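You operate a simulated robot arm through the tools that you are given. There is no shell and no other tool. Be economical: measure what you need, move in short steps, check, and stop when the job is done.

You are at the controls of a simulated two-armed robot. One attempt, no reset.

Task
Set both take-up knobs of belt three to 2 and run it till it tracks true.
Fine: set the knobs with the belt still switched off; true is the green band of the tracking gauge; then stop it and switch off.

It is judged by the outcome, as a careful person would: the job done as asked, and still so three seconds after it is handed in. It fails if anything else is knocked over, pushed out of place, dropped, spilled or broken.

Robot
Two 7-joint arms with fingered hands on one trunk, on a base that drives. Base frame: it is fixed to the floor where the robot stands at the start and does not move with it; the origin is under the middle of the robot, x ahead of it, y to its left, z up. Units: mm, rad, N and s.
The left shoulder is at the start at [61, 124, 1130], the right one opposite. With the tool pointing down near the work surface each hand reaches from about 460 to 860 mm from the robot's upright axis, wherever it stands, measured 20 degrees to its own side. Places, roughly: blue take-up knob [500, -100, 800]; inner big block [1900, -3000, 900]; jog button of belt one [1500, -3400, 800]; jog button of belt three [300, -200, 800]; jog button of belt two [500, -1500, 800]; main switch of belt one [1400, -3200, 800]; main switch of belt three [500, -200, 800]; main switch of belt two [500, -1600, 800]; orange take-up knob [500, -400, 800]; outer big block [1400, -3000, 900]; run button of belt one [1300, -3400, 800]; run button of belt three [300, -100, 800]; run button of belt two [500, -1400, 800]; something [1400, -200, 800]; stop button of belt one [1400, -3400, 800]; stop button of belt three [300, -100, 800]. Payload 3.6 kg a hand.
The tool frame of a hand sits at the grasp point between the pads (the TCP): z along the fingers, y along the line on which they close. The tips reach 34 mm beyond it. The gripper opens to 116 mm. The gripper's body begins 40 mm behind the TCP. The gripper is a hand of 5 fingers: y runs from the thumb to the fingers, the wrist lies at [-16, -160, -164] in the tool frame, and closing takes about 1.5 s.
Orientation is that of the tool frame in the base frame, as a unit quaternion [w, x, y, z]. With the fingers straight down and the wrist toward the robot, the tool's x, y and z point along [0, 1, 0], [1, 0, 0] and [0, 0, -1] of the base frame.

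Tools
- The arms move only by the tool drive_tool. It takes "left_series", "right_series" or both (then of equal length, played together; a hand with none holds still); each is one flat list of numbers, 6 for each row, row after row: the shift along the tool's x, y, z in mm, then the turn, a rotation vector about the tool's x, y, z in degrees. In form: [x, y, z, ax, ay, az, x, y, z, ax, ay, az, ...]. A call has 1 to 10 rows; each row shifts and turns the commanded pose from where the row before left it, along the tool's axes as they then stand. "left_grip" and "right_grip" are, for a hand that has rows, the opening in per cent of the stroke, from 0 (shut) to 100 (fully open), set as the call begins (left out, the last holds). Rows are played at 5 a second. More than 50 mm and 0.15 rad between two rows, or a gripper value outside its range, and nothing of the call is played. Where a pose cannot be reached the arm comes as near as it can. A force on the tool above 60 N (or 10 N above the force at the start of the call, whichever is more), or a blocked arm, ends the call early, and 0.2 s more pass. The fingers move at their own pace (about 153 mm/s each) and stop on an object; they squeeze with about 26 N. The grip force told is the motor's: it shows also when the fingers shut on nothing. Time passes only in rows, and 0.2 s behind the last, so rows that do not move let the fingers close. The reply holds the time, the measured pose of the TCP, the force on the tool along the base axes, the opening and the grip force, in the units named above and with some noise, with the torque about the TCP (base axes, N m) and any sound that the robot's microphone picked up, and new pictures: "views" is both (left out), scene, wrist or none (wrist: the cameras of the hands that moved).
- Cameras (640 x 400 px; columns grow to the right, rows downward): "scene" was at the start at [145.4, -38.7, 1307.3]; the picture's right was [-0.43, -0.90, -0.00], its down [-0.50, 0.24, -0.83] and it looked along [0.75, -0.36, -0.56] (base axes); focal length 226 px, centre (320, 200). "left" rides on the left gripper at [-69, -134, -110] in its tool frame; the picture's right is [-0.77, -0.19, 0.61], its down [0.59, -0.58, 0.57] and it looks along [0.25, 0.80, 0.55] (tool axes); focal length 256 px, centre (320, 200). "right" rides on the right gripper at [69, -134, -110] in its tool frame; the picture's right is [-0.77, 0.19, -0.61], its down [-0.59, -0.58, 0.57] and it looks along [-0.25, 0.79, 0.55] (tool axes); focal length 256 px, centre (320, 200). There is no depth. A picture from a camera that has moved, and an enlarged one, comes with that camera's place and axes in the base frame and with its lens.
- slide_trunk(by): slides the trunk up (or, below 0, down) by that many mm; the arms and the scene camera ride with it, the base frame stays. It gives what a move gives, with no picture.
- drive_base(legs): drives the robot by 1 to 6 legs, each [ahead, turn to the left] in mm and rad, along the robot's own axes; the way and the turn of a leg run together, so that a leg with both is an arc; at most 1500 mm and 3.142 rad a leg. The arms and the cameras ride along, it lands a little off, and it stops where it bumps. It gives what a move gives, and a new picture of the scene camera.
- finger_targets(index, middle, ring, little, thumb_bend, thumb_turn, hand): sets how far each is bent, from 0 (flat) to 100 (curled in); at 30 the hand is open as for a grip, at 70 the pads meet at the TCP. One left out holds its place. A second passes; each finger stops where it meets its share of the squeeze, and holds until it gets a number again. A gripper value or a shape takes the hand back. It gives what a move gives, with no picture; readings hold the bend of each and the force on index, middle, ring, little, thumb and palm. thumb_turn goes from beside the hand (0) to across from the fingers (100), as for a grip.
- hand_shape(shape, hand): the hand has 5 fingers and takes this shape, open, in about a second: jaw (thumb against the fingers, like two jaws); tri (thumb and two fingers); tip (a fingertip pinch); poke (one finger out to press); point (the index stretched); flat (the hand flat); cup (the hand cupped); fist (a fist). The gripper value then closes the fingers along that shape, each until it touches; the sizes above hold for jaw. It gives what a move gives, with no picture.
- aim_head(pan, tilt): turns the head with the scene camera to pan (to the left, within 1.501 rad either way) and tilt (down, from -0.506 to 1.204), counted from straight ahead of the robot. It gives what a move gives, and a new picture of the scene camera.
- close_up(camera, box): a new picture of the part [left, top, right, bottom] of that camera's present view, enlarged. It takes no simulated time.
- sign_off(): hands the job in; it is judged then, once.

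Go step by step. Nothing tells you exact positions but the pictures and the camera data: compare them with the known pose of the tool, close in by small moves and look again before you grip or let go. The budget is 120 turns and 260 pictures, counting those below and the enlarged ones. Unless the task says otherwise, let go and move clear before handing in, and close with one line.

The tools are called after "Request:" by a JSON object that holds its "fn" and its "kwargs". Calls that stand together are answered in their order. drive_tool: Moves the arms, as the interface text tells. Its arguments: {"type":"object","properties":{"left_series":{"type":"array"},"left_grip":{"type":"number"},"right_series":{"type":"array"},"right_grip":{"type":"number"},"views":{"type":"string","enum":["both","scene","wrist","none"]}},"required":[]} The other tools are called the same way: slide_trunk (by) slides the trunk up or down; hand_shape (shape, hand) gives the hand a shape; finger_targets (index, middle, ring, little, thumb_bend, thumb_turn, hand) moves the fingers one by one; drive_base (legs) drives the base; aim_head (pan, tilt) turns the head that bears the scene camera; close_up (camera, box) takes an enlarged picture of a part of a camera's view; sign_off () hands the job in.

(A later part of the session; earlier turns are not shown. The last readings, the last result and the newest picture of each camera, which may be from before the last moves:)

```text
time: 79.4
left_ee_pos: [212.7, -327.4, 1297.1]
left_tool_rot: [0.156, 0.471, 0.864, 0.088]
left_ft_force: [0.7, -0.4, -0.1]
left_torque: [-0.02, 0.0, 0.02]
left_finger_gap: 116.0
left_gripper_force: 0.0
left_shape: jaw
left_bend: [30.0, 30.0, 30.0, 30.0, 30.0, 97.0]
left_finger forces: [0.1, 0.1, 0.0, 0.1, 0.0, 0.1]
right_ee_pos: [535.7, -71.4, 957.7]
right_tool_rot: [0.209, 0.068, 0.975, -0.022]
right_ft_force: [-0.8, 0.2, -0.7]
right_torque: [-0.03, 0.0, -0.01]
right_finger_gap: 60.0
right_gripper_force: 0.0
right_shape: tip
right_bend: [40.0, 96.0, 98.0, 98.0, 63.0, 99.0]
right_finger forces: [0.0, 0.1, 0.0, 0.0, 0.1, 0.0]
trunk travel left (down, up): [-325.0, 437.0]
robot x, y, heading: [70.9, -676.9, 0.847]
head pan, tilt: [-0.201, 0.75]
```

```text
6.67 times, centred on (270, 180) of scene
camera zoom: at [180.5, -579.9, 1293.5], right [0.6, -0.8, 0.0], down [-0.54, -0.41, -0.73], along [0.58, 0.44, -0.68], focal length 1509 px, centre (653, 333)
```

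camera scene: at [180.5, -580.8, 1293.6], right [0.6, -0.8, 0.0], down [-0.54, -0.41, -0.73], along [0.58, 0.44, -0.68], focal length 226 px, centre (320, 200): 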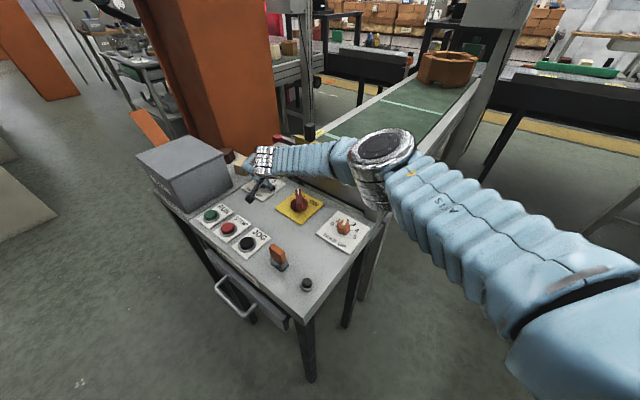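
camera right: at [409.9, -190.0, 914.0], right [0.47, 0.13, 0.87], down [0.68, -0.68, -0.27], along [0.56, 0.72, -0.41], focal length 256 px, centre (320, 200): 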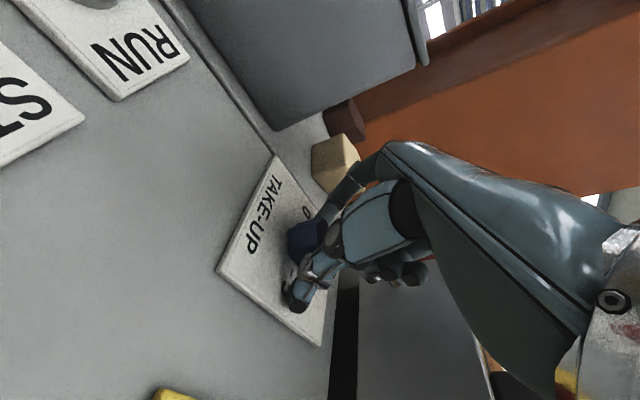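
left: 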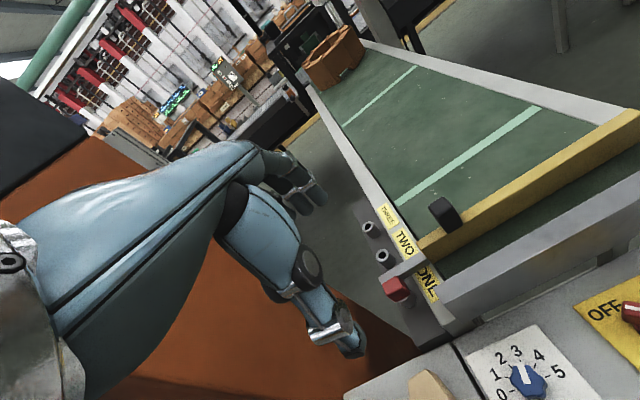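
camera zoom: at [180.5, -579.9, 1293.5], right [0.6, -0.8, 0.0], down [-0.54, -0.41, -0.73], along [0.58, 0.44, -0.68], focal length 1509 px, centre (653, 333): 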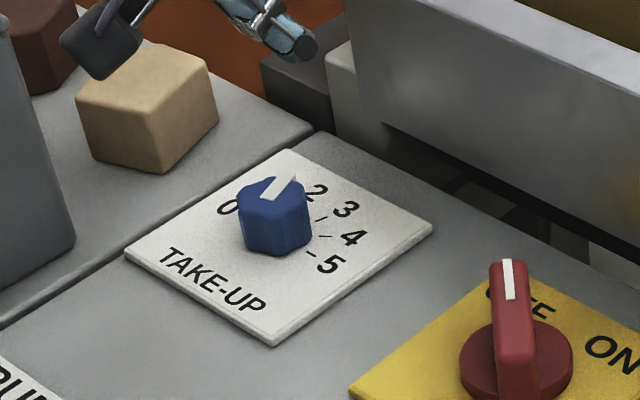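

Blue now reads 2.0 (mark at +17.6°), and orange reads 2.04. Next is the main switch, pivot ≈ [542,-232], lever at +45° (OFF), ON at -45°. I raise the hand and move above it.

Request:
{"fn": "drive_tool", "kwargs": {"right_series": [-14, 0, -32, 0, 0, 0, -14, 0, -32, 0, 0, 0, -14, 0, -32, 0, 0, 0, -4.7, -40.2, 2.1, 0, 0, 0, -4.7, -40.2, 2.1, 0, 0, 0, -4.7, -40.2, 2.1, 0, 0, 0, -4.7, -40.2, 2.1, 0, 0, 0, 0, 0, 0, 0, 0, 0], "views": "both"}}

```text
time: 81.2
left_ee_pos: [213.1, -326.6, 1297.1]
left_tool_rot: [0.157, 0.471, 0.864, 0.087]
left_ft_force: [-0.1, -0.4, -1.1]
left_torque: [-0.01, -0.02, 0.01]
left_finger_gap: 115.9
left_gripper_force: 0.0
left_shape: jaw
left_bend: [30.0, 30.0, 30.0, 30.0, 30.0, 97.0]
left_finger forces: [0.0, 0.1, 0.1, 0.0, 0.0, 0.0]
right_ee_pos: [530.6, -231.7, 1065.3]
right_tool_rot: [0.209, 0.068, 0.975, -0.02]
right_ft_force: [-0.3, 1.3, -0.5]
right_torque: [0.0, 0.0, 0.01]
right_finger_gap: 60.1
right_gripper_force: 0.1
right_shape: tip
right_bend: [40.0, 96.0, 98.0, 98.0, 63.0, 99.0]
right_finger forces: [0.0, 0.1, 0.1, 0.0, 0.0, 0.0]
trunk travel left (down, up): [-325.0, 437.0]
robot x, y, heading: [72.4, -680.9, 0.846]
head pan, tilt: [-0.201, 0.75]
camera scene: at [180.2, -579.7, 1293.5], right [0.6, -0.8, 0.0], down [-0.54, -0.41, -0.73], along [0.58, 0.44, -0.68], focal length 226 px, centre (320, 200)
camera right: at [405.3, -348.2, 1137.9], right [0.47, 0.13, 0.87], down [0.68, -0.68, -0.27], along [0.56, 0.72, -0.41], focal length 256 px, centre (320, 200)
```

scene: 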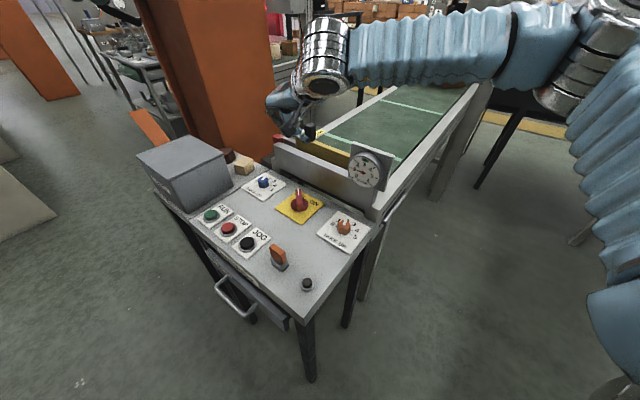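
right: 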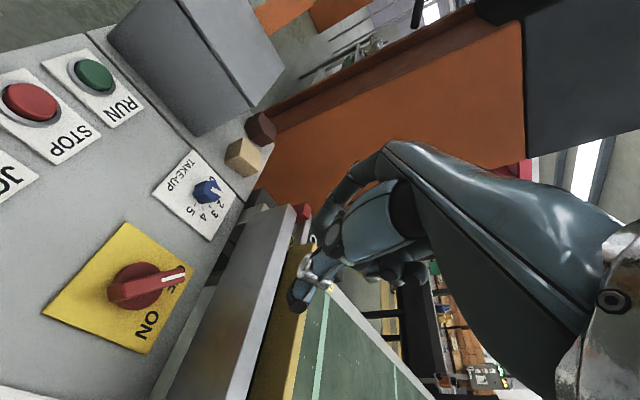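

The gauge is in clear view and the arm clears it. I enlarge the switch to get the lever's place and angle.

Request:
{"fn": "close_up", "kwargs": {"camera": "right", "box": [40, 210, 210, 360]}}

Request:
{"fn": "close_up", "kwargs": {"camera": "scene", "box": [270, 170, 330, 230]}}

```text
2.67 times, centred on (125, 285) of right
camera zoom: at [405.3, -348.2, 1137.9], right [0.47, 0.13, 0.87], down [0.68, -0.68, -0.27], along [0.56, 0.72, -0.41], focal length 683 px, centre (840, -27)
```

zoom: 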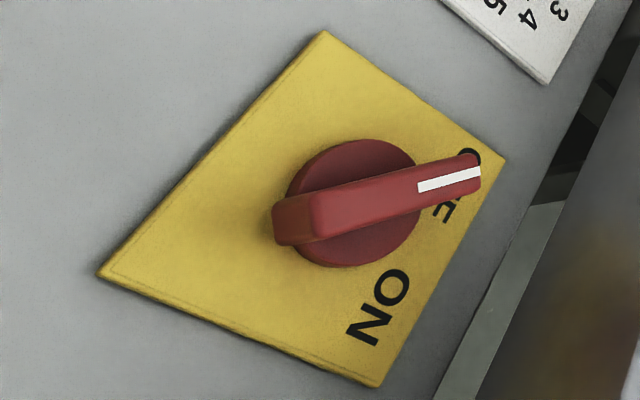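

```text
6.67 times, centred on (300, 200) of scene
camera zoom: at [180.2, -579.7, 1293.5], right [0.6, -0.8, 0.0], down [-0.54, -0.41, -0.73], along [0.58, 0.44, -0.68], focal length 1509 px, centre (453, 200)
```

zoom: 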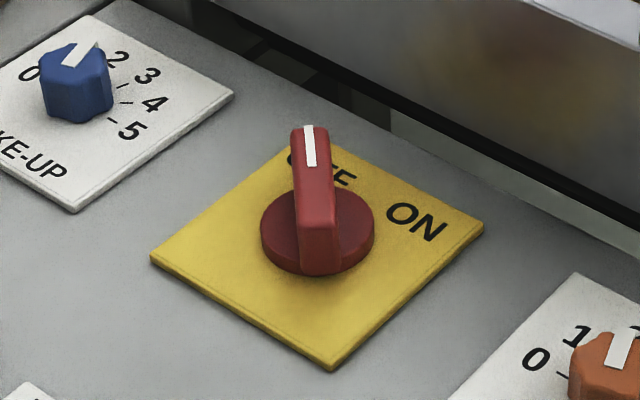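

The lever is about 65 mm long, pointing at 43° with its pivot near [539,-233]. I turn the hand to about 97°, open to 70 mm, and descend around the lever to just above it.

Request:
{"fn": "drive_tool", "kwargs": {"right_series": [0, 0, 0, -3.06, -0.06, -6.85, 0, 0, 0, -3.06, -0.06, -6.85, 16.5, -1, 36.5, 0, 0, 0, 16.5, -1, 36.5, 0, 0, 0, 16.5, 0, 36.5, 0, 0, 0, 16, 0, 36.5, 0, 0, 0, 0, 0, 0, 0, 0, 0], "right_grip": 62, "views": "both"}}

Request:
{"fn": "close_up", "kwargs": {"camera": "right", "box": [180, 150, 440, 350]}}

```text
time: 82.8
left_ee_pos: [214.3, -327.4, 1297.8]
left_tool_rot: [0.156, 0.471, 0.864, 0.088]
left_ft_force: [-0.8, -0.1, -0.1]
left_torque: [-0.02, 0.01, -0.01]
left_finger_gap: 116.3
left_gripper_force: 0.0
left_shape: jaw
left_bend: [30.0, 30.0, 30.0, 30.0, 30.0, 97.0]
left_finger forces: [0.1, 0.0, 0.1, 0.0, 0.1, 0.0]
right_ee_pos: [533.1, -236.9, 904.6]
right_tool_rot: [0.21, -0.06, 0.976, 0.006]
right_ft_force: [-1.1, -0.7, 0.4]
right_torque: [0.03, 0.0, -0.01]
right_finger_gap: 71.1
right_gripper_force: 0.0
right_shape: tip
right_bend: [37.0, 96.0, 98.0, 98.0, 59.0, 99.0]
right_finger forces: [0.0, 0.0, 0.0, 0.1, 0.0, 0.0]
trunk travel left (down, up): [-325.0, 437.0]
robot x, y, heading: [70.6, -679.2, 0.848]
head pan, tilt: [-0.201, 0.75]
camera scene: at [180.3, -580.6, 1293.6], right [0.6, -0.8, 0.0], down [-0.54, -0.41, -0.73], along [0.58, 0.44, -0.68], focal length 226 px, centre (320, 200)
camera right: at [441.6, -381.9, 978.6], right [0.42, 0.25, 0.87], down [0.83, -0.48, -0.27], along [0.35, 0.84, -0.41], focal length 256 px, centre (320, 200)
```

scene: 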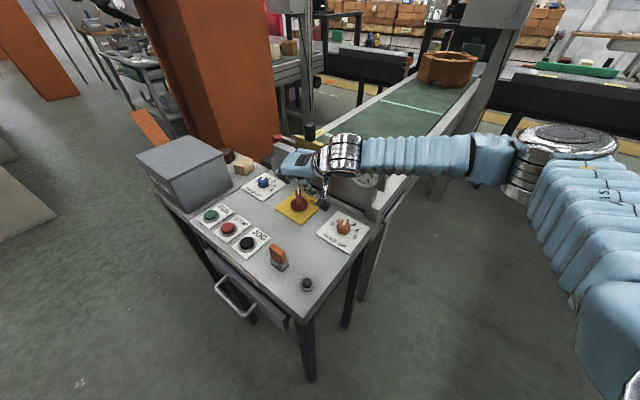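
right: 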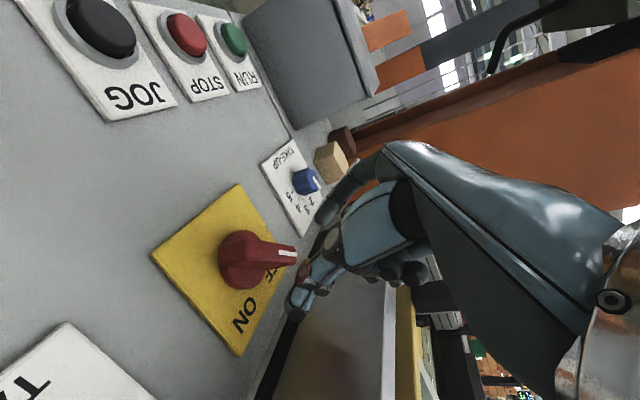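

```text
2.00 times, centred on (310, 250) of right
camera zoom: at [441.6, -381.9, 978.6], right [0.42, 0.25, 0.87], down [0.83, -0.48, -0.27], along [0.35, 0.84, -0.41], focal length 512 px, centre (340, 100)
```

zoom: 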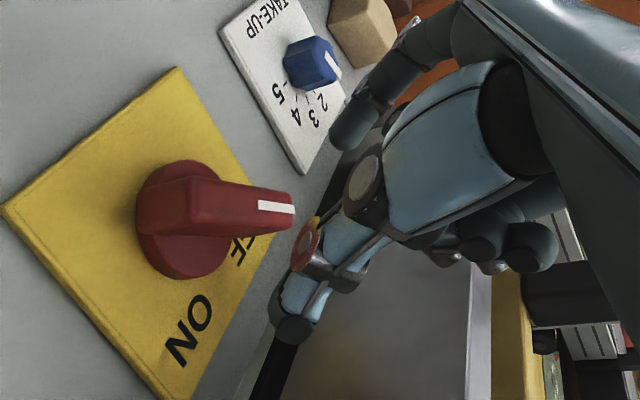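

Aligned with the lever between the fingers. I descend the last 46 mm, then close to begin turning.

Request:
{"fn": "drive_tool", "kwargs": {"right_series": [9.4, 1.5, 21, 0, 0, 0, 9.4, 1.5, 21, 0, 0, 0, 0, 0, 0, 0, 0, 0], "views": "wrist"}}

Request:
{"fn": "drive_tool", "kwargs": {"right_series": [0, 0, 0, 0, 0, 0, 0, 0, 0, 0, 0, 0, 0, 0, 0, 0, 0, 0, 0, 0, 0, 0, 0, 0, 0, 0, 0, 0, 0, 0, 0, 0, 0, 0, 0, 0], "right_grip": 0, "views": "both"}}

```text
time: 83.6
left_ee_pos: [214.6, -327.3, 1297.9]
left_tool_rot: [0.155, 0.471, 0.864, 0.088]
left_ft_force: [-0.5, -1.0, -0.1]
left_torque: [-0.02, -0.02, 0.03]
left_finger_gap: 115.9
left_gripper_force: 0.2
left_shape: jaw
left_bend: [30.0, 30.0, 30.0, 30.0, 30.0, 97.0]
left_finger forces: [0.1, 0.0, 0.0, 0.0, 0.1, 0.1]
right_ee_pos: [532.7, -233.6, 859.9]
right_tool_rot: [0.21, -0.06, 0.976, 0.006]
right_ft_force: [0.2, -0.1, 0.0]
right_torque: [0.02, -0.01, -0.01]
right_finger_gap: 71.4
right_gripper_force: 0.1
right_shape: tip
right_bend: [37.0, 96.0, 98.0, 98.0, 59.0, 99.0]
right_finger forces: [0.1, 0.0, 0.1, 0.1, 0.0, 0.1]
trunk travel left (down, up): [-325.0, 437.0]
robot x, y, heading: [75.0, -679.3, 0.846]
head pan, tilt: [-0.201, 0.75]
camera right: at [441.3, -379.1, 932.8], right [0.42, 0.25, 0.87], down [0.83, -0.48, -0.27], along [0.35, 0.84, -0.41], focal length 256 px, centre (320, 200)
```

right: 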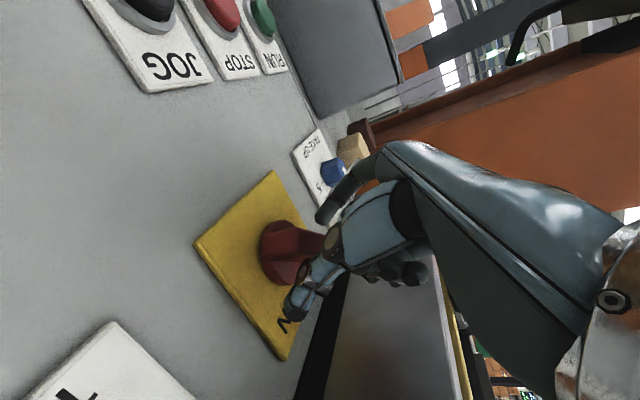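

```text
time: 85.0
left_ee_pos: [213.1, -329.8, 1297.6]
left_tool_rot: [0.156, 0.472, 0.863, 0.088]
left_ft_force: [0.1, 0.5, -0.9]
left_torque: [-0.04, 0.0, 0.04]
left_finger_gap: 116.0
left_gripper_force: 0.1
left_shape: jaw
left_bend: [30.0, 30.0, 30.0, 30.0, 30.0, 97.0]
left_finger forces: [0.0, 0.1, 0.0, 0.0, 0.1, 0.1]
right_ee_pos: [532.8, -234.6, 861.8]
right_tool_rot: [0.209, -0.06, 0.976, 0.007]
right_ft_force: [-5.1, -8.0, 5.1]
right_torque: [-0.09, 0.13, 0.06]
right_finger_gap: 14.5
right_gripper_force: 26.4
right_shape: tip
right_bend: [60.0, 100.0, 100.0, 100.0, 70.0, 100.0]
right_finger forces: [21.0, 0.0, 0.0, 0.0, 26.2, 0.0]
trunk travel left (down, up): [-325.0, 437.0]
robot x, y, heading: [69.5, -678.3, 0.849]
head pan, tilt: [-0.201, 0.75]
camera scene: at [179.5, -582.0, 1293.8], right [0.6, -0.8, 0.0], down [-0.54, -0.41, -0.73], along [0.58, 0.44, -0.68], focal length 226 px, centre (320, 200)
camera right: at [440.4, -380.2, 933.8], right [0.42, 0.25, 0.87], down [0.83, -0.48, -0.27], along [0.35, 0.84, -0.41], focal length 256 px, centre (320, 200)
```

scene: 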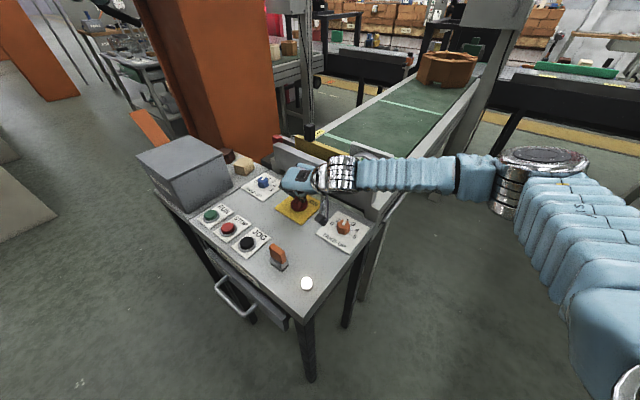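
right: 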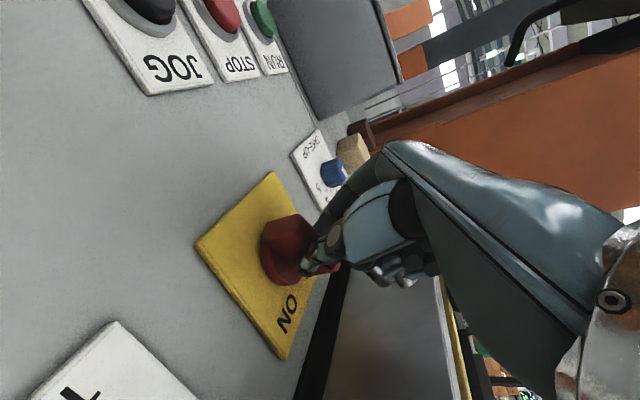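

The lever came round as the fingers closed, and the indicator lamp now glows: power is on. I turn the hand clockwise to take the lever fully to ON.

Request:
{"fn": "drive_tool", "kwargs": {"right_series": [0, 1.2, 0, 3.26, 0.06, 7.3, 0, 1.2, 0, 3.26, 0.06, 7.3, 0, 1.2, 0, 3.26, 0.06, 7.3, 0, 1.2, 0, 3.26, 0.06, 7.3, 0, 1.2, 0, 3.26, 0.06, 7.3, 0, 1.2, 0, 3.26, 0.06, 7.3, 0, 0, 0, 0, 0, 0], "views": "both"}}

```text
time: 86.6
left_ee_pos: [211.4, -329.1, 1298.7]
left_tool_rot: [0.156, 0.471, 0.864, 0.088]
left_ft_force: [-0.9, -0.2, -0.7]
left_torque: [0.03, -0.02, 0.0]
left_finger_gap: 115.9
left_gripper_force: 0.0
left_shape: jaw
left_bend: [30.0, 30.0, 30.0, 30.0, 30.0, 97.0]
left_finger forces: [0.1, 0.1, 0.2, 0.0, 0.0, 0.0]
right_ee_pos: [532.2, -226.1, 861.4]
right_tool_rot: [0.197, 0.342, 0.916, -0.078]
right_ft_force: [-13.2, -9.0, 6.7]
right_torque: [-0.29, 0.26, -0.22]
right_finger_gap: 11.2
right_gripper_force: 26.4
right_shape: tip
right_bend: [62.0, 100.0, 100.0, 100.0, 70.0, 100.0]
right_finger forces: [16.9, 0.1, 0.0, 0.0, 30.7, 0.1]
trunk travel left (down, up): [-325.0, 437.0]
robot x, y, heading: [71.0, -678.7, 0.851]
head pan, tilt: [-0.201, 0.75]
camera scene: at [178.3, -581.9, 1293.9], right [0.6, -0.8, 0.0], down [-0.54, -0.41, -0.73], along [0.58, 0.44, -0.68], focal length 226 px, centre (320, 200)
camera right: at [363.0, -257.3, 933.0], right [0.46, -0.15, 0.87], down [0.2, -0.94, -0.27], along [0.86, 0.3, -0.41], focal length 256 px, centre (320, 200)
```

scene: 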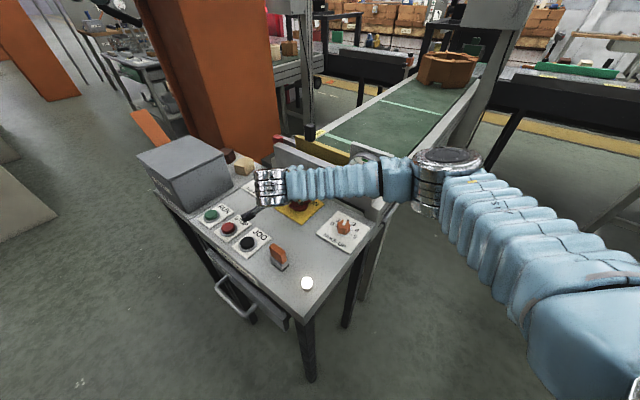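
right: 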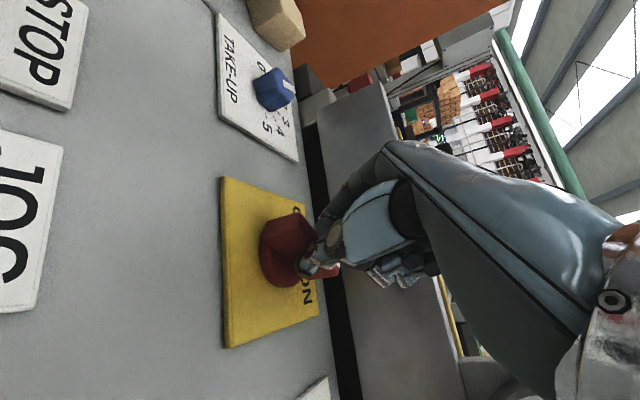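

The lever has turned to the ON side. I release and lift, then check the lever and gauge.

Request:
{"fn": "drive_tool", "kwargs": {"right_series": [0, 0, 0, 0, 0, 0, 0, 0, 0, 0, 0, 0, 0, 0, 0, 0, 0, 0, 0, 0, 0, 0, 0, 0, -4, 0, -9, 0, 0, 0, -12, 0, -27, 0, 0, 0, -16, 0, -36, 0, 0, 0, -16, 0, -36, 0, 0, 0, -16, 0, -36, 0, 0, 0, 0, 0, 0, 0, 0, 0], "right_grip": 58, "views": "both"}}

Request:
{"fn": "close_up", "kwargs": {"camera": "scene", "box": [200, 130, 400, 300]}}

```text
time: 88.8
left_ee_pos: [213.5, -327.2, 1296.2]
left_tool_rot: [0.156, 0.472, 0.864, 0.087]
left_ft_force: [-0.4, 0.0, 0.6]
left_torque: [0.01, 0.0, -0.02]
left_finger_gap: 115.9
left_gripper_force: 0.0
left_shape: jaw
left_bend: [30.0, 30.0, 30.0, 30.0, 30.0, 97.0]
left_finger forces: [0.0, 0.0, 0.0, 0.1, 0.0, 0.1]
right_ee_pos: [534.9, -225.2, 1016.7]
right_tool_rot: [0.196, 0.342, 0.916, -0.079]
right_ft_force: [-0.2, 0.7, -0.2]
right_torque: [-0.02, 0.01, 0.02]
right_finger_gap: 67.6
right_gripper_force: 0.0
right_shape: tip
right_bend: [38.0, 97.0, 98.0, 98.0, 60.0, 99.0]
right_finger forces: [0.0, 0.0, 0.1, 0.0, 0.0, 0.0]
trunk travel left (down, up): [-325.0, 437.0]
robot x, y, heading: [72.9, -679.1, 0.853]
head pan, tilt: [-0.201, 0.75]
camera scene: at [180.6, -580.2, 1293.5], right [0.6, -0.8, 0.0], down [-0.54, -0.41, -0.73], along [0.58, 0.44, -0.68], focal length 226 px, centre (320, 200)
camera right: at [365.8, -254.4, 1089.3], right [0.47, -0.15, 0.87], down [0.2, -0.94, -0.26], along [0.86, 0.3, -0.41], focal length 256 px, centre (320, 200)
```

scene: 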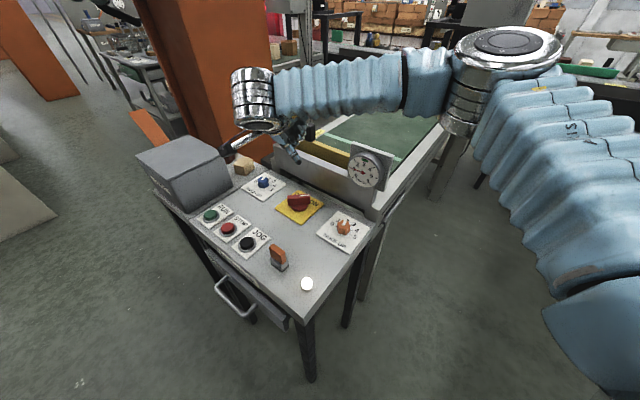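
right: 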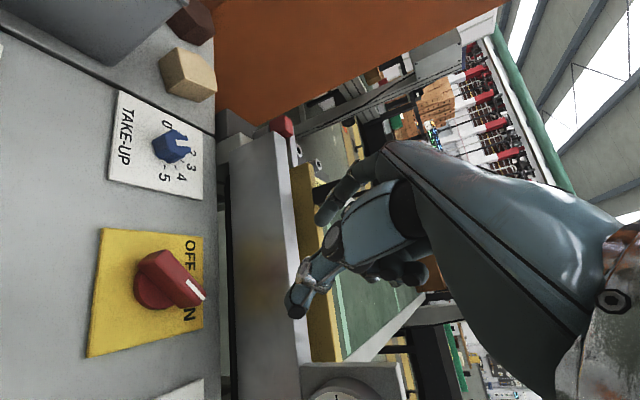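

```text
2.35 times, centred on (300, 215) of scene
camera zoom: at [180.6, -580.2, 1293.5], right [0.6, -0.8, 0.0], down [-0.54, -0.41, -0.73], along [0.58, 0.44, -0.68], focal length 532 px, centre (367, 165)
```

zoom: 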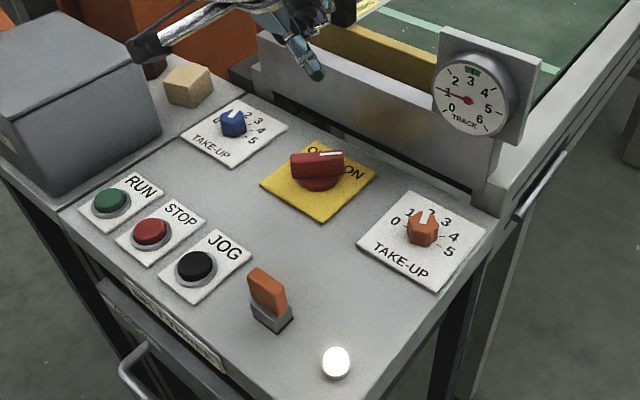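

ON is set, the lamp is lit, both knobs read 2 and the gauge stands at 1. Next I close the fingertips as a presser, set the hand upright and bring it above RUN ≈ [345,-62].

Request:
{"fn": "drive_tool", "kwargs": {"right_series": [0, 0, 0, 0, 8, 0, 0, 0, 0, 0, 8, 0, 0, 0, 0, 0, 8, 0, 41.7, 0, 9.5, 0, 0, 0, 41.7, 0, 9.5, 0, 0, 0, 41.7, 0, 9.5, 0, 0, 0, 41.7, 0, 9.5, 0, 0, 0, 41.7, 0, 9.5, 0, 0, 0, 41.7, 0, 9.5, 0, 0, 0, 0, 0, 0, 0, 0, 0], "right_grip": 0, "views": "both"}}

```text
time: 91.0
left_ee_pos: [214.3, -326.9, 1296.6]
left_tool_rot: [0.155, 0.471, 0.864, 0.087]
left_ft_force: [1.0, 0.1, -0.9]
left_torque: [0.04, 0.0, 0.0]
left_finger_gap: 115.6
left_gripper_force: 0.0
left_shape: jaw
left_bend: [30.0, 30.0, 30.0, 30.0, 30.0, 97.0]
left_finger forces: [0.0, 0.0, 0.0, 0.0, 0.0, 0.0]
right_ee_pos: [345.6, -62.8, 957.4]
right_tool_rot: [0.001, 0.352, 0.936, -0.006]
right_ft_force: [0.3, -0.2, 0.6]
right_torque: [0.0, 0.03, 0.02]
right_finger_gap: 0.0
right_gripper_force: 0.0
right_shape: tip
right_bend: [66.0, 97.0, 98.0, 98.0, 70.0, 100.0]
right_finger forces: [0.1, 0.0, 0.0, 0.1, 0.0, 0.1]
trunk travel left (down, up): [-325.0, 437.0]
robot x, y, heading: [71.5, -680.5, 0.846]
head pan, tilt: [-0.201, 0.75]
camera scene: at [181.0, -581.0, 1293.6], right [0.6, -0.8, 0.0], down [-0.55, -0.41, -0.73], along [0.58, 0.44, -0.68], focal length 226 px, centre (320, 200)
camera right: at [206.2, -116.9, 1068.3], right [0.7, -0.36, 0.61], down [0.06, -0.83, -0.56], along [0.71, 0.43, -0.56], focal length 256 px, centre (320, 200)
```

scene: 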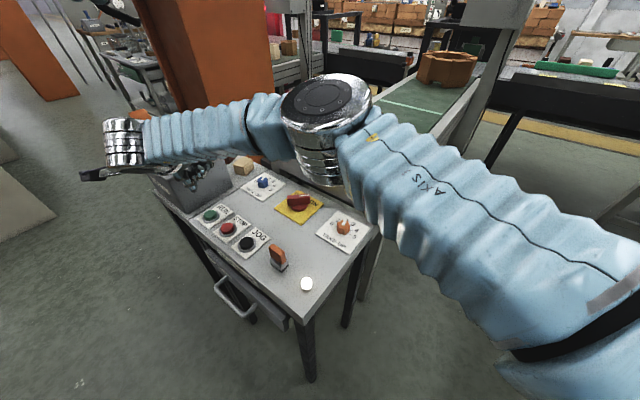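
right: 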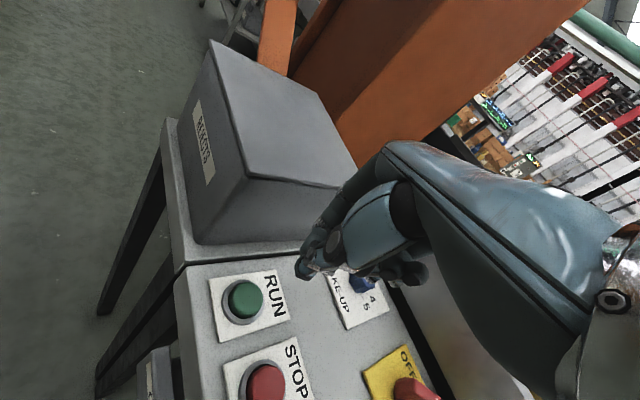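

The fingertips are right over RUN, but the elbow hides the gauge from the head. I check what the left hand's camera sees.

Request:
{"fn": "close_up", "kwargs": {"camera": "left", "box": [0, 0, 640, 400]}}

Request:
{"fn": "drive_tool", "kwargs": {"right_series": [0, 0, 38, 0, 0, 0, 0, 0, 38, 0, 0, 0, 0, 0, 0, 0, 0, 0], "views": "both"}}

```text
1.00 times, centred on (320, 200) of left
camera zoom: at [105.3, -459.5, 1373.4], right [0.46, -0.75, -0.48], down [-0.55, 0.19, -0.81], along [0.7, 0.64, -0.33], focal length 256 px, centre (320, 200)
```

zoom: 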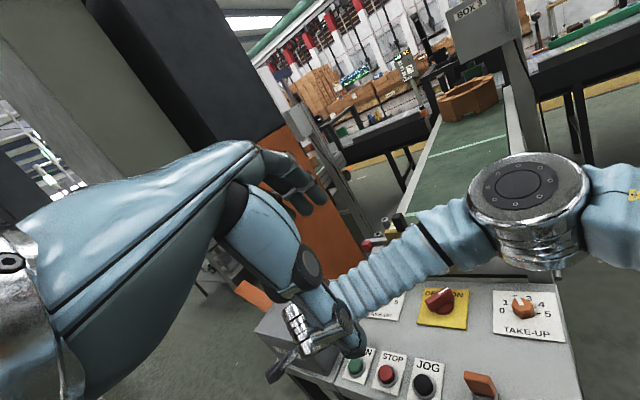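

```text
time: 91.8
left_ee_pos: [212.5, -326.2, 1296.7]
left_tool_rot: [0.156, 0.471, 0.864, 0.087]
left_ft_force: [0.1, -0.3, -0.3]
left_torque: [0.0, 0.01, 0.0]
left_finger_gap: 116.1
left_gripper_force: 0.1
left_shape: jaw
left_bend: [30.0, 30.0, 30.0, 30.0, 30.0, 97.0]
left_finger forces: [0.0, 0.1, 0.1, 0.0, 0.0, 0.0]
right_ee_pos: [345.0, -61.4, 881.4]
right_tool_rot: [0.002, 0.352, 0.936, -0.005]
right_ft_force: [0.1, 0.4, -0.5]
right_torque: [0.03, -0.04, 0.0]
right_finger_gap: 0.0
right_gripper_force: 0.1
right_shape: tip
right_bend: [66.0, 97.0, 98.0, 98.0, 70.0, 100.0]
right_finger forces: [0.0, 0.1, 0.0, 0.0, 0.0, 0.0]
trunk travel left (down, up): [-325.0, 437.0]
robot x, y, heading: [69.8, -681.3, 0.851]
head pan, tilt: [-0.201, 0.75]
camera scene: at [180.2, -580.2, 1293.6], right [0.6, -0.8, 0.0], down [-0.54, -0.41, -0.73], along [0.58, 0.44, -0.68], focal length 226 px, centre (320, 200)
camera right: at [204.9, -117.1, 992.5], right [0.7, -0.36, 0.62], down [0.07, -0.83, -0.56], along [0.71, 0.43, -0.56], focal length 256 px, centre (320, 200)
```

scene: 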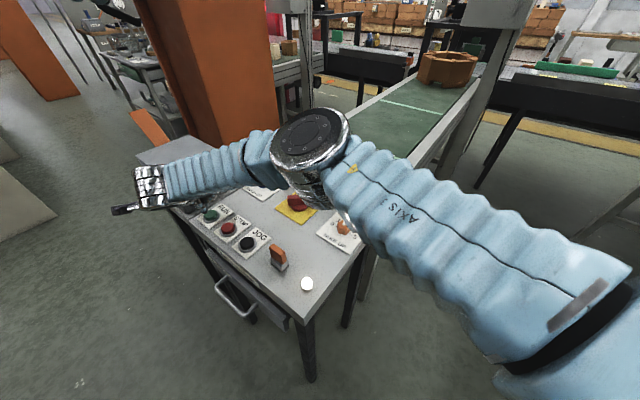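
right: 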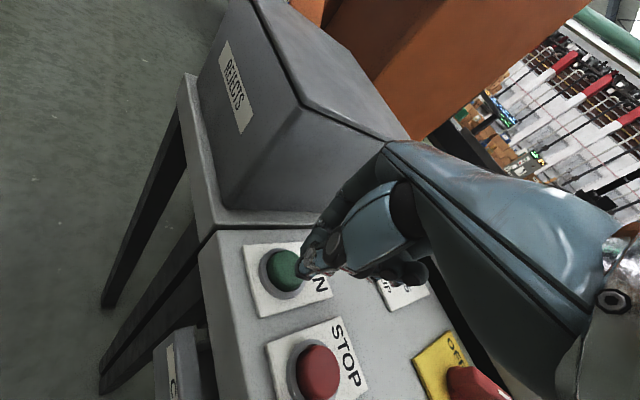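

The tip is just above RUN. I lower it in small steps and watch the force.

Request:
{"fn": "drive_tool", "kwargs": {"right_series": [0, 0, 5, 0, 0, 0, 0, 0, 5, 0, 0, 0, 0, 0, 5, 0, 0, 0, 0, 0, 0, 0, 0, 0], "views": "wrist"}}

```text
time: 92.8
left_ee_pos: [214.7, -327.5, 1296.4]
left_tool_rot: [0.156, 0.471, 0.864, 0.087]
left_ft_force: [-0.7, 0.9, 0.1]
left_torque: [-0.01, 0.0, -0.01]
left_finger_gap: 115.9
left_gripper_force: 0.1
left_shape: jaw
left_bend: [30.0, 30.0, 30.0, 30.0, 30.0, 97.0]
left_finger forces: [0.0, 0.0, 0.1, 0.1, 0.1, 0.0]
right_ee_pos: [344.5, -62.7, 866.9]
right_tool_rot: [0.002, 0.351, 0.936, -0.006]
right_ft_force: [-0.7, -0.3, 0.5]
right_torque: [0.0, 0.01, -0.01]
right_finger_gap: 0.0
right_gripper_force: 0.0
right_shape: tip
right_bend: [66.0, 97.0, 98.0, 98.0, 70.0, 100.0]
right_finger forces: [0.0, 0.1, 0.0, 0.0, 0.0, 0.0]
trunk travel left (down, up): [-325.0, 437.0]
robot x, y, heading: [69.8, -680.6, 0.852]
head pan, tilt: [-0.201, 0.75]
camera right: at [205.1, -117.0, 977.2], right [0.7, -0.36, 0.62], down [0.07, -0.83, -0.56], along [0.71, 0.43, -0.56], focal length 256 px, centre (320, 200)
```

right: 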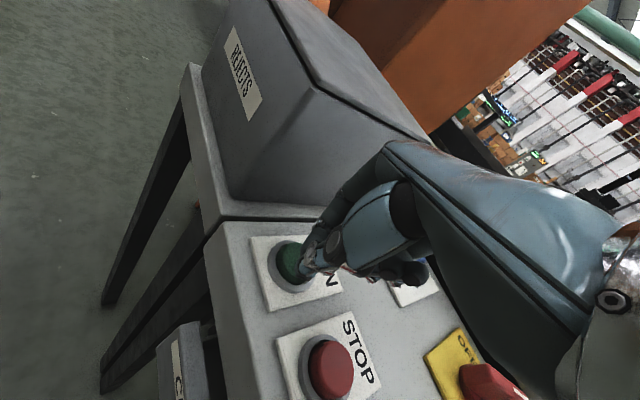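

Not touching yet. Three more steps.

Request:
{"fn": "drive_tool", "kwargs": {"right_series": [0, 0, 4, 0, 0, 0, 0, 0, 4, 0, 0, 0, 0, 0, 4, 0, 0, 0], "views": "wrist"}}

```text
time: 93.6
left_ee_pos: [213.3, -327.7, 1296.7]
left_tool_rot: [0.156, 0.471, 0.864, 0.087]
left_ft_force: [0.3, 0.2, -0.4]
left_torque: [0.01, -0.02, -0.02]
left_finger_gap: 115.8
left_gripper_force: 0.0
left_shape: jaw
left_bend: [30.0, 30.0, 30.0, 30.0, 30.0, 97.0]
left_finger forces: [0.0, 0.0, 0.0, 0.1, 0.1, 0.0]
right_ee_pos: [345.1, -63.4, 855.3]
right_tool_rot: [0.001, 0.351, 0.936, -0.006]
right_ft_force: [0.1, 0.1, 1.7]
right_torque: [-0.03, 0.02, -0.01]
right_finger_gap: 0.1
right_gripper_force: 0.1
right_shape: tip
right_bend: [67.0, 97.0, 98.0, 98.0, 70.0, 100.0]
right_finger forces: [2.1, 0.1, 0.0, 0.0, 0.1, 0.0]
trunk travel left (down, up): [-325.0, 437.0]
robot x, y, heading: [71.2, -678.6, 0.846]
head pan, tilt: [-0.201, 0.75]
camera right: at [205.7, -117.3, 965.4], right [0.7, -0.36, 0.62], down [0.07, -0.83, -0.56], along [0.71, 0.43, -0.56], focal length 256 px, centre (320, 200)
```

right: 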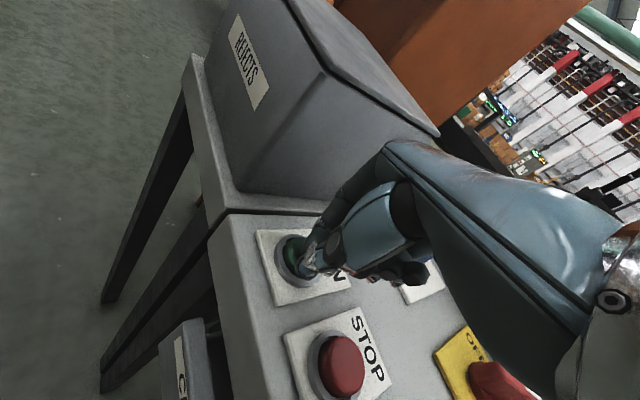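

First contact with RUN. I press about 6 mm more, then come back up and over STOP.

Request:
{"fn": "drive_tool", "kwargs": {"right_series": [0, 0, 3, 0, 0, 0, 0, 0, 3, 0, 0, 0, 0, 0, 0, 0, 0, 0], "views": "none"}}

Request:
{"fn": "drive_tool", "kwargs": {"right_series": [0, 0, -20, 0, 0, 0, 0, 0, -40, 0, 0, 0, -26, -30, -20, 0, 0, 0, -26, -30, -10, 0, 0, 0], "views": "both"}}

```text
time: 94.4
left_ee_pos: [213.1, -327.5, 1296.9]
left_tool_rot: [0.156, 0.471, 0.864, 0.088]
left_ft_force: [0.7, 1.2, -0.1]
left_torque: [0.0, -0.02, 0.05]
left_finger_gap: 115.9
left_gripper_force: 0.0
left_shape: jaw
left_bend: [30.0, 30.0, 30.0, 30.0, 30.0, 97.0]
left_finger forces: [0.0, 0.0, 0.0, 0.0, 0.0, 0.1]
right_ee_pos: [346.3, -63.2, 848.6]
right_tool_rot: [0.003, 0.35, 0.937, -0.005]
right_ft_force: [1.1, 0.3, 8.5]
right_torque: [0.07, 0.06, -0.01]
right_finger_gap: 0.0
right_gripper_force: 26.6
right_shape: tip
right_bend: [71.0, 100.0, 100.0, 99.0, 70.0, 100.0]
right_finger forces: [0.0, 0.1, 0.0, 0.0, 0.0, 0.0]
trunk travel left (down, up): [-325.0, 437.0]
robot x, y, heading: [72.4, -681.5, 0.844]
head pan, tilt: [-0.201, 0.75]
heard: click
```

```text
time: 95.4
left_ee_pos: [214.2, -328.9, 1296.6]
left_tool_rot: [0.156, 0.472, 0.863, 0.087]
left_ft_force: [0.2, 0.2, -0.1]
left_torque: [0.01, 0.02, 0.03]
left_finger_gap: 116.1
left_gripper_force: 0.0
left_shape: jaw
left_bend: [30.0, 30.0, 30.0, 30.0, 30.0, 97.0]
left_finger forces: [0.0, 0.0, 0.1, 0.0, 0.1, 0.0]
right_ee_pos: [346.7, -142.1, 940.4]
right_tool_rot: [0.001, 0.352, 0.936, -0.005]
right_ft_force: [-0.3, -0.6, 0.9]
right_torque: [0.04, -0.03, 0.06]
right_finger_gap: 0.1
right_gripper_force: 25.8
right_shape: tip
right_bend: [70.0, 100.0, 100.0, 100.0, 70.0, 100.0]
right_finger forces: [0.0, 0.1, 0.1, 0.1, 0.0, 0.0]
trunk travel left (down, up): [-325.0, 437.0]
robot x, y, heading: [70.3, -679.2, 0.847]
head pan, tilt: [-0.201, 0.75]
camera scene: at [180.6, -581.2, 1293.6], right [0.6, -0.8, 0.0], down [-0.54, -0.41, -0.73], along [0.58, 0.44, -0.68], focal length 226 px, centre (320, 200)
camera right: at [206.6, -196.9, 1051.1], right [0.7, -0.36, 0.61], down [0.06, -0.83, -0.56], along [0.71, 0.43, -0.56], focal length 256 px, centre (320, 200)
```

scene: 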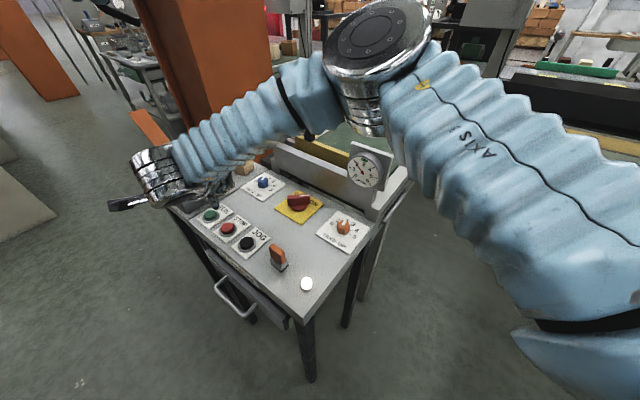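
right: 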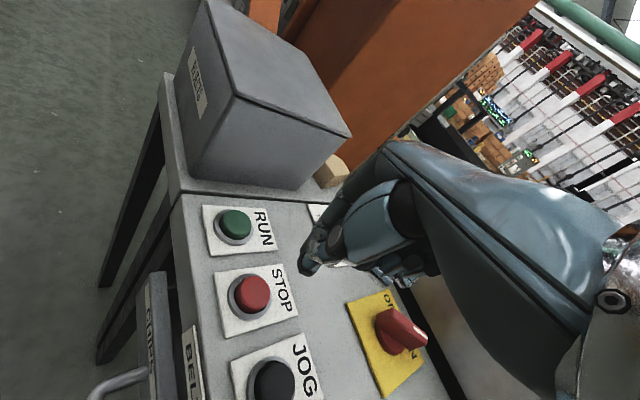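

RUN clicked, and the gauge is visible past the arm. I read it.

Request:
{"fn": "close_up", "kwargs": {"camera": "scene", "box": [330, 130, 410, 210]}}

Request:
{"fn": "drive_tool", "kwargs": {"right_series": [0, 0, 15, 0, 0, 0, 0, 0, 15, 0, 0, 0], "views": "none"}}

Request:
{"fn": "close_up", "kwargs": {"camera": "left", "box": [320, 40, 640, 340]}}

Request:
{"fn": "close_up", "kwargs": {"camera": "scene", "box": [330, 130, 410, 210]}}

```text
5.00 times, centred on (370, 170) of scene
camera zoom: at [180.6, -581.2, 1293.6], right [0.6, -0.8, 0.0], down [-0.54, -0.41, -0.73], along [0.58, 0.44, -0.68], focal length 1132 px, centre (70, 350)
```

zoom: 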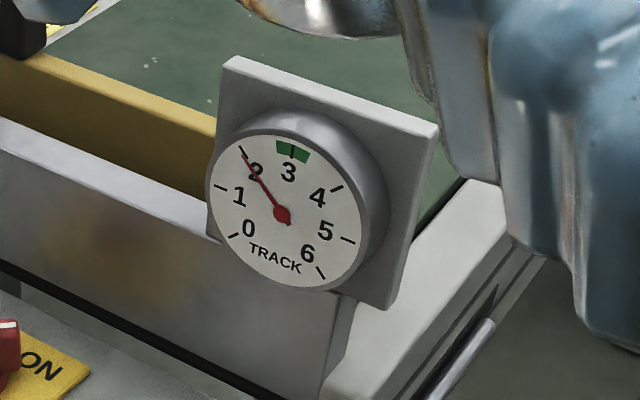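

```text
time: 96.0
left_ee_pos: [212.6, -328.0, 1296.3]
left_tool_rot: [0.156, 0.471, 0.864, 0.087]
left_ft_force: [0.3, 0.1, 0.2]
left_torque: [0.02, 0.05, -0.01]
left_finger_gap: 116.0
left_gripper_force: 0.0
left_shape: jaw
left_bend: [30.0, 30.0, 30.0, 30.0, 30.0, 97.0]
left_finger forces: [0.0, 0.0, 0.0, 0.1, 0.1, 0.0]
right_ee_pos: [346.4, -140.6, 909.4]
right_tool_rot: [0.002, 0.351, 0.936, -0.005]
right_ft_force: [0.4, -0.3, 0.5]
right_torque: [0.0, 0.02, 0.02]
right_finger_gap: 0.0
right_gripper_force: 26.2
right_shape: tip
right_bend: [70.0, 100.0, 100.0, 100.0, 70.0, 100.0]
right_finger forces: [0.1, 0.0, 0.0, 0.0, 0.0, 0.0]
trunk travel left (down, up): [-325.0, 437.0]
robot x, y, heading: [68.8, -678.4, 0.847]
head pan, tilt: [-0.201, 0.75]
```

```text
1.33 times, centred on (480, 190) of left
camera zoom: at [104.4, -458.3, 1373.2], right [0.46, -0.75, -0.48], down [-0.55, 0.19, -0.81], along [0.69, 0.64, -0.33], focal length 341 px, centre (107, 213)
```

zoom: 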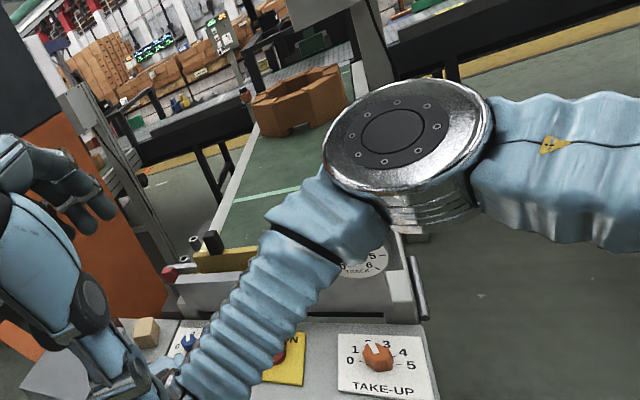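

```text
5.00 times, centred on (370, 170) of scene
camera zoom: at [180.2, -579.8, 1293.5], right [0.6, -0.8, 0.0], down [-0.54, -0.41, -0.73], along [0.58, 0.44, -0.68], focal length 1132 px, centre (70, 350)
```

zoom: 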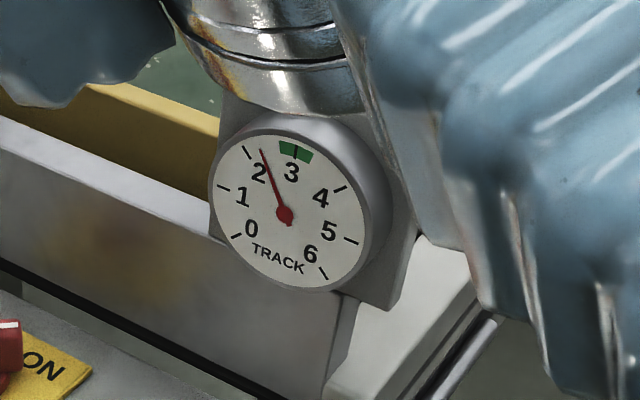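

The needle is climbing (2.35 now; green is around 3). I wait a moment while lowering toward STOP and read again.

Request:
{"fn": "drive_tool", "kwargs": {"right_series": [0, 0, 8, 0, 0, 0, 0, 0, 8, 0, 0, 0], "views": "none"}}

Request:
{"fn": "close_up", "kwargs": {"camera": "scene", "box": [330, 130, 410, 210]}}

```text
time: 96.6
left_ee_pos: [213.0, -326.7, 1296.9]
left_tool_rot: [0.156, 0.471, 0.864, 0.087]
left_ft_force: [0.6, -1.2, -0.1]
left_torque: [-0.02, 0.0, -0.04]
left_finger_gap: 115.8
left_gripper_force: 0.1
left_shape: jaw
left_bend: [30.0, 30.0, 30.0, 30.0, 30.0, 97.0]
left_finger forces: [0.0, 0.1, 0.0, 0.0, 0.1, 0.0]
right_ee_pos: [344.8, -140.8, 894.2]
right_tool_rot: [0.002, 0.349, 0.937, -0.006]
right_ft_force: [-0.8, 0.4, -0.9]
right_torque: [0.0, 0.01, 0.01]
right_finger_gap: 0.0
right_gripper_force: 26.0
right_shape: tip
right_bend: [70.0, 100.0, 100.0, 100.0, 70.0, 100.0]
right_finger forces: [0.1, 0.0, 0.1, 0.1, 0.1, 0.0]
trunk travel left (down, up): [-325.0, 437.0]
robot x, y, heading: [74.2, -678.9, 0.852]
head pan, tilt: [-0.201, 0.75]
```

```text
5.00 times, centred on (370, 170) of scene
camera zoom: at [180.2, -580.1, 1293.6], right [0.6, -0.8, 0.0], down [-0.54, -0.41, -0.73], along [0.58, 0.44, -0.68], focal length 1132 px, centre (70, 350)
```

zoom: 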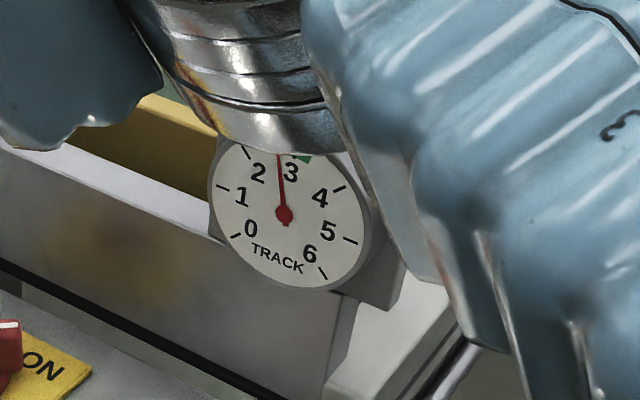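

The needle is about 2.7 and about to enter green, so I press STOP now.

Request:
{"fn": "drive_tool", "kwargs": {"right_series": [0, 0, 36, 0, 0, 0, 0, 0, 10, 0, 0, 0, 0, 0, 0, 0, 0, 0], "views": "none"}}

Request:
{"fn": "close_up", "kwargs": {"camera": "scene", "box": [330, 130, 410, 210]}}

```text
time: 97.4
left_ee_pos: [212.9, -327.6, 1297.3]
left_tool_rot: [0.156, 0.472, 0.863, 0.088]
left_ft_force: [0.3, 0.2, -0.5]
left_torque: [-0.01, -0.01, -0.01]
left_finger_gap: 116.0
left_gripper_force: 0.0
left_shape: jaw
left_bend: [30.0, 30.0, 30.0, 30.0, 30.0, 97.0]
left_finger forces: [0.1, 0.1, 0.0, 0.1, 0.0, 0.0]
right_ee_pos: [346.1, -141.3, 849.4]
right_tool_rot: [0.002, 0.351, 0.936, -0.004]
right_ft_force: [1.8, 3.5, 10.9]
right_torque: [0.11, 0.06, -0.05]
right_finger_gap: 0.2
right_gripper_force: 25.8
right_shape: tip
right_bend: [70.0, 100.0, 100.0, 100.0, 70.0, 100.0]
right_finger forces: [0.0, 0.0, 0.1, 0.1, 0.0, 0.0]
trunk travel left (down, up): [-325.0, 437.0]
robot x, y, heading: [72.3, -677.5, 0.849]
head pan, tilt: [-0.201, 0.75]
heard: click
```

```text
5.00 times, centred on (370, 170) of scene
camera zoom: at [179.9, -580.8, 1293.9], right [0.6, -0.8, 0.0], down [-0.54, -0.41, -0.73], along [0.58, 0.44, -0.68], focal length 1132 px, centre (70, 350)
```

zoom: 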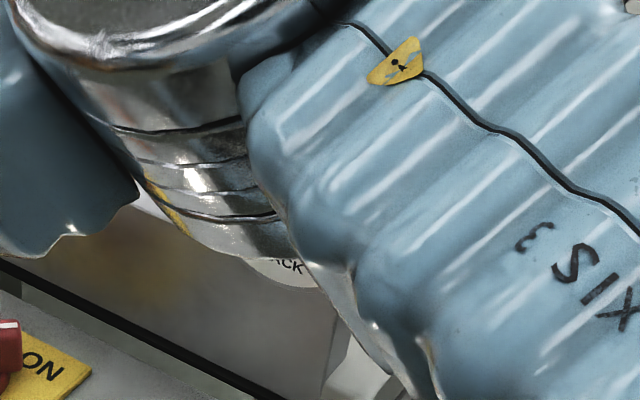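

STOP clicked. I lift the hand and read the gauge.

Request:
{"fn": "drive_tool", "kwargs": {"right_series": [0, 0, -20, 0, 0, 0, 0, 0, -40, 0, 0, 0, 0, 0, -40, 0, 0, 0, 0, 0, -40, 0, 0, 0, 0, 0, 0, 0, 0, 0], "views": "scene"}}

Request:
{"fn": "close_up", "kwargs": {"camera": "scene", "box": [330, 130, 410, 210]}}

```text
time: 98.6
left_ee_pos: [212.8, -327.3, 1297.3]
left_tool_rot: [0.156, 0.472, 0.863, 0.087]
left_ft_force: [-0.4, -0.3, 1.4]
left_torque: [0.01, -0.01, 0.0]
left_finger_gap: 115.7
left_gripper_force: 0.1
left_shape: jaw
left_bend: [30.0, 30.0, 30.0, 30.0, 30.0, 97.0]
left_finger forces: [0.0, 0.0, 0.0, 0.1, 0.0, 0.0]
right_ee_pos: [344.3, -141.4, 987.2]
right_tool_rot: [0.002, 0.351, 0.936, -0.006]
right_ft_force: [0.1, 0.2, 0.1]
right_torque: [0.0, -0.01, -0.01]
right_finger_gap: 0.0
right_gripper_force: 26.4
right_shape: tip
right_bend: [70.0, 100.0, 100.0, 100.0, 70.0, 100.0]
right_finger forces: [0.0, 0.0, 0.0, 0.0, 0.0, 0.1]
trunk travel left (down, up): [-325.0, 437.0]
robot x, y, heading: [70.8, -679.6, 0.852]
head pan, tilt: [-0.201, 0.75]
camera scene: at [180.3, -579.8, 1293.5], right [0.6, -0.8, 0.0], down [-0.54, -0.41, -0.73], along [0.58, 0.44, -0.68], focal length 226 px, centre (320, 200)
```

scene: 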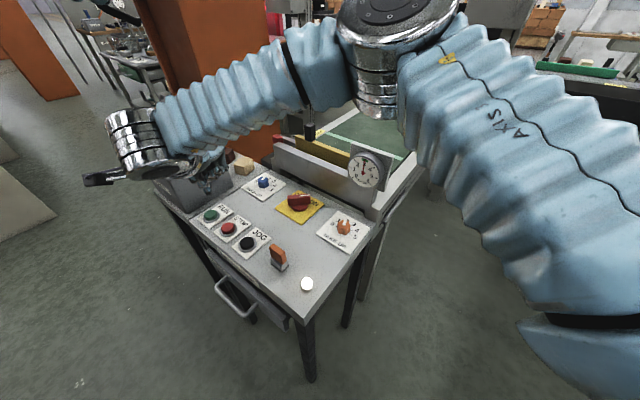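

```text
5.00 times, centred on (370, 170) of scene
camera zoom: at [180.3, -579.8, 1293.5], right [0.6, -0.8, 0.0], down [-0.54, -0.41, -0.73], along [0.58, 0.44, -0.68], focal length 1132 px, centre (70, 350)
```

zoom: 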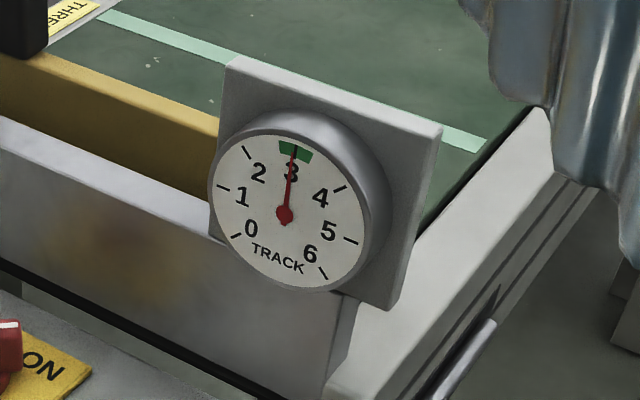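

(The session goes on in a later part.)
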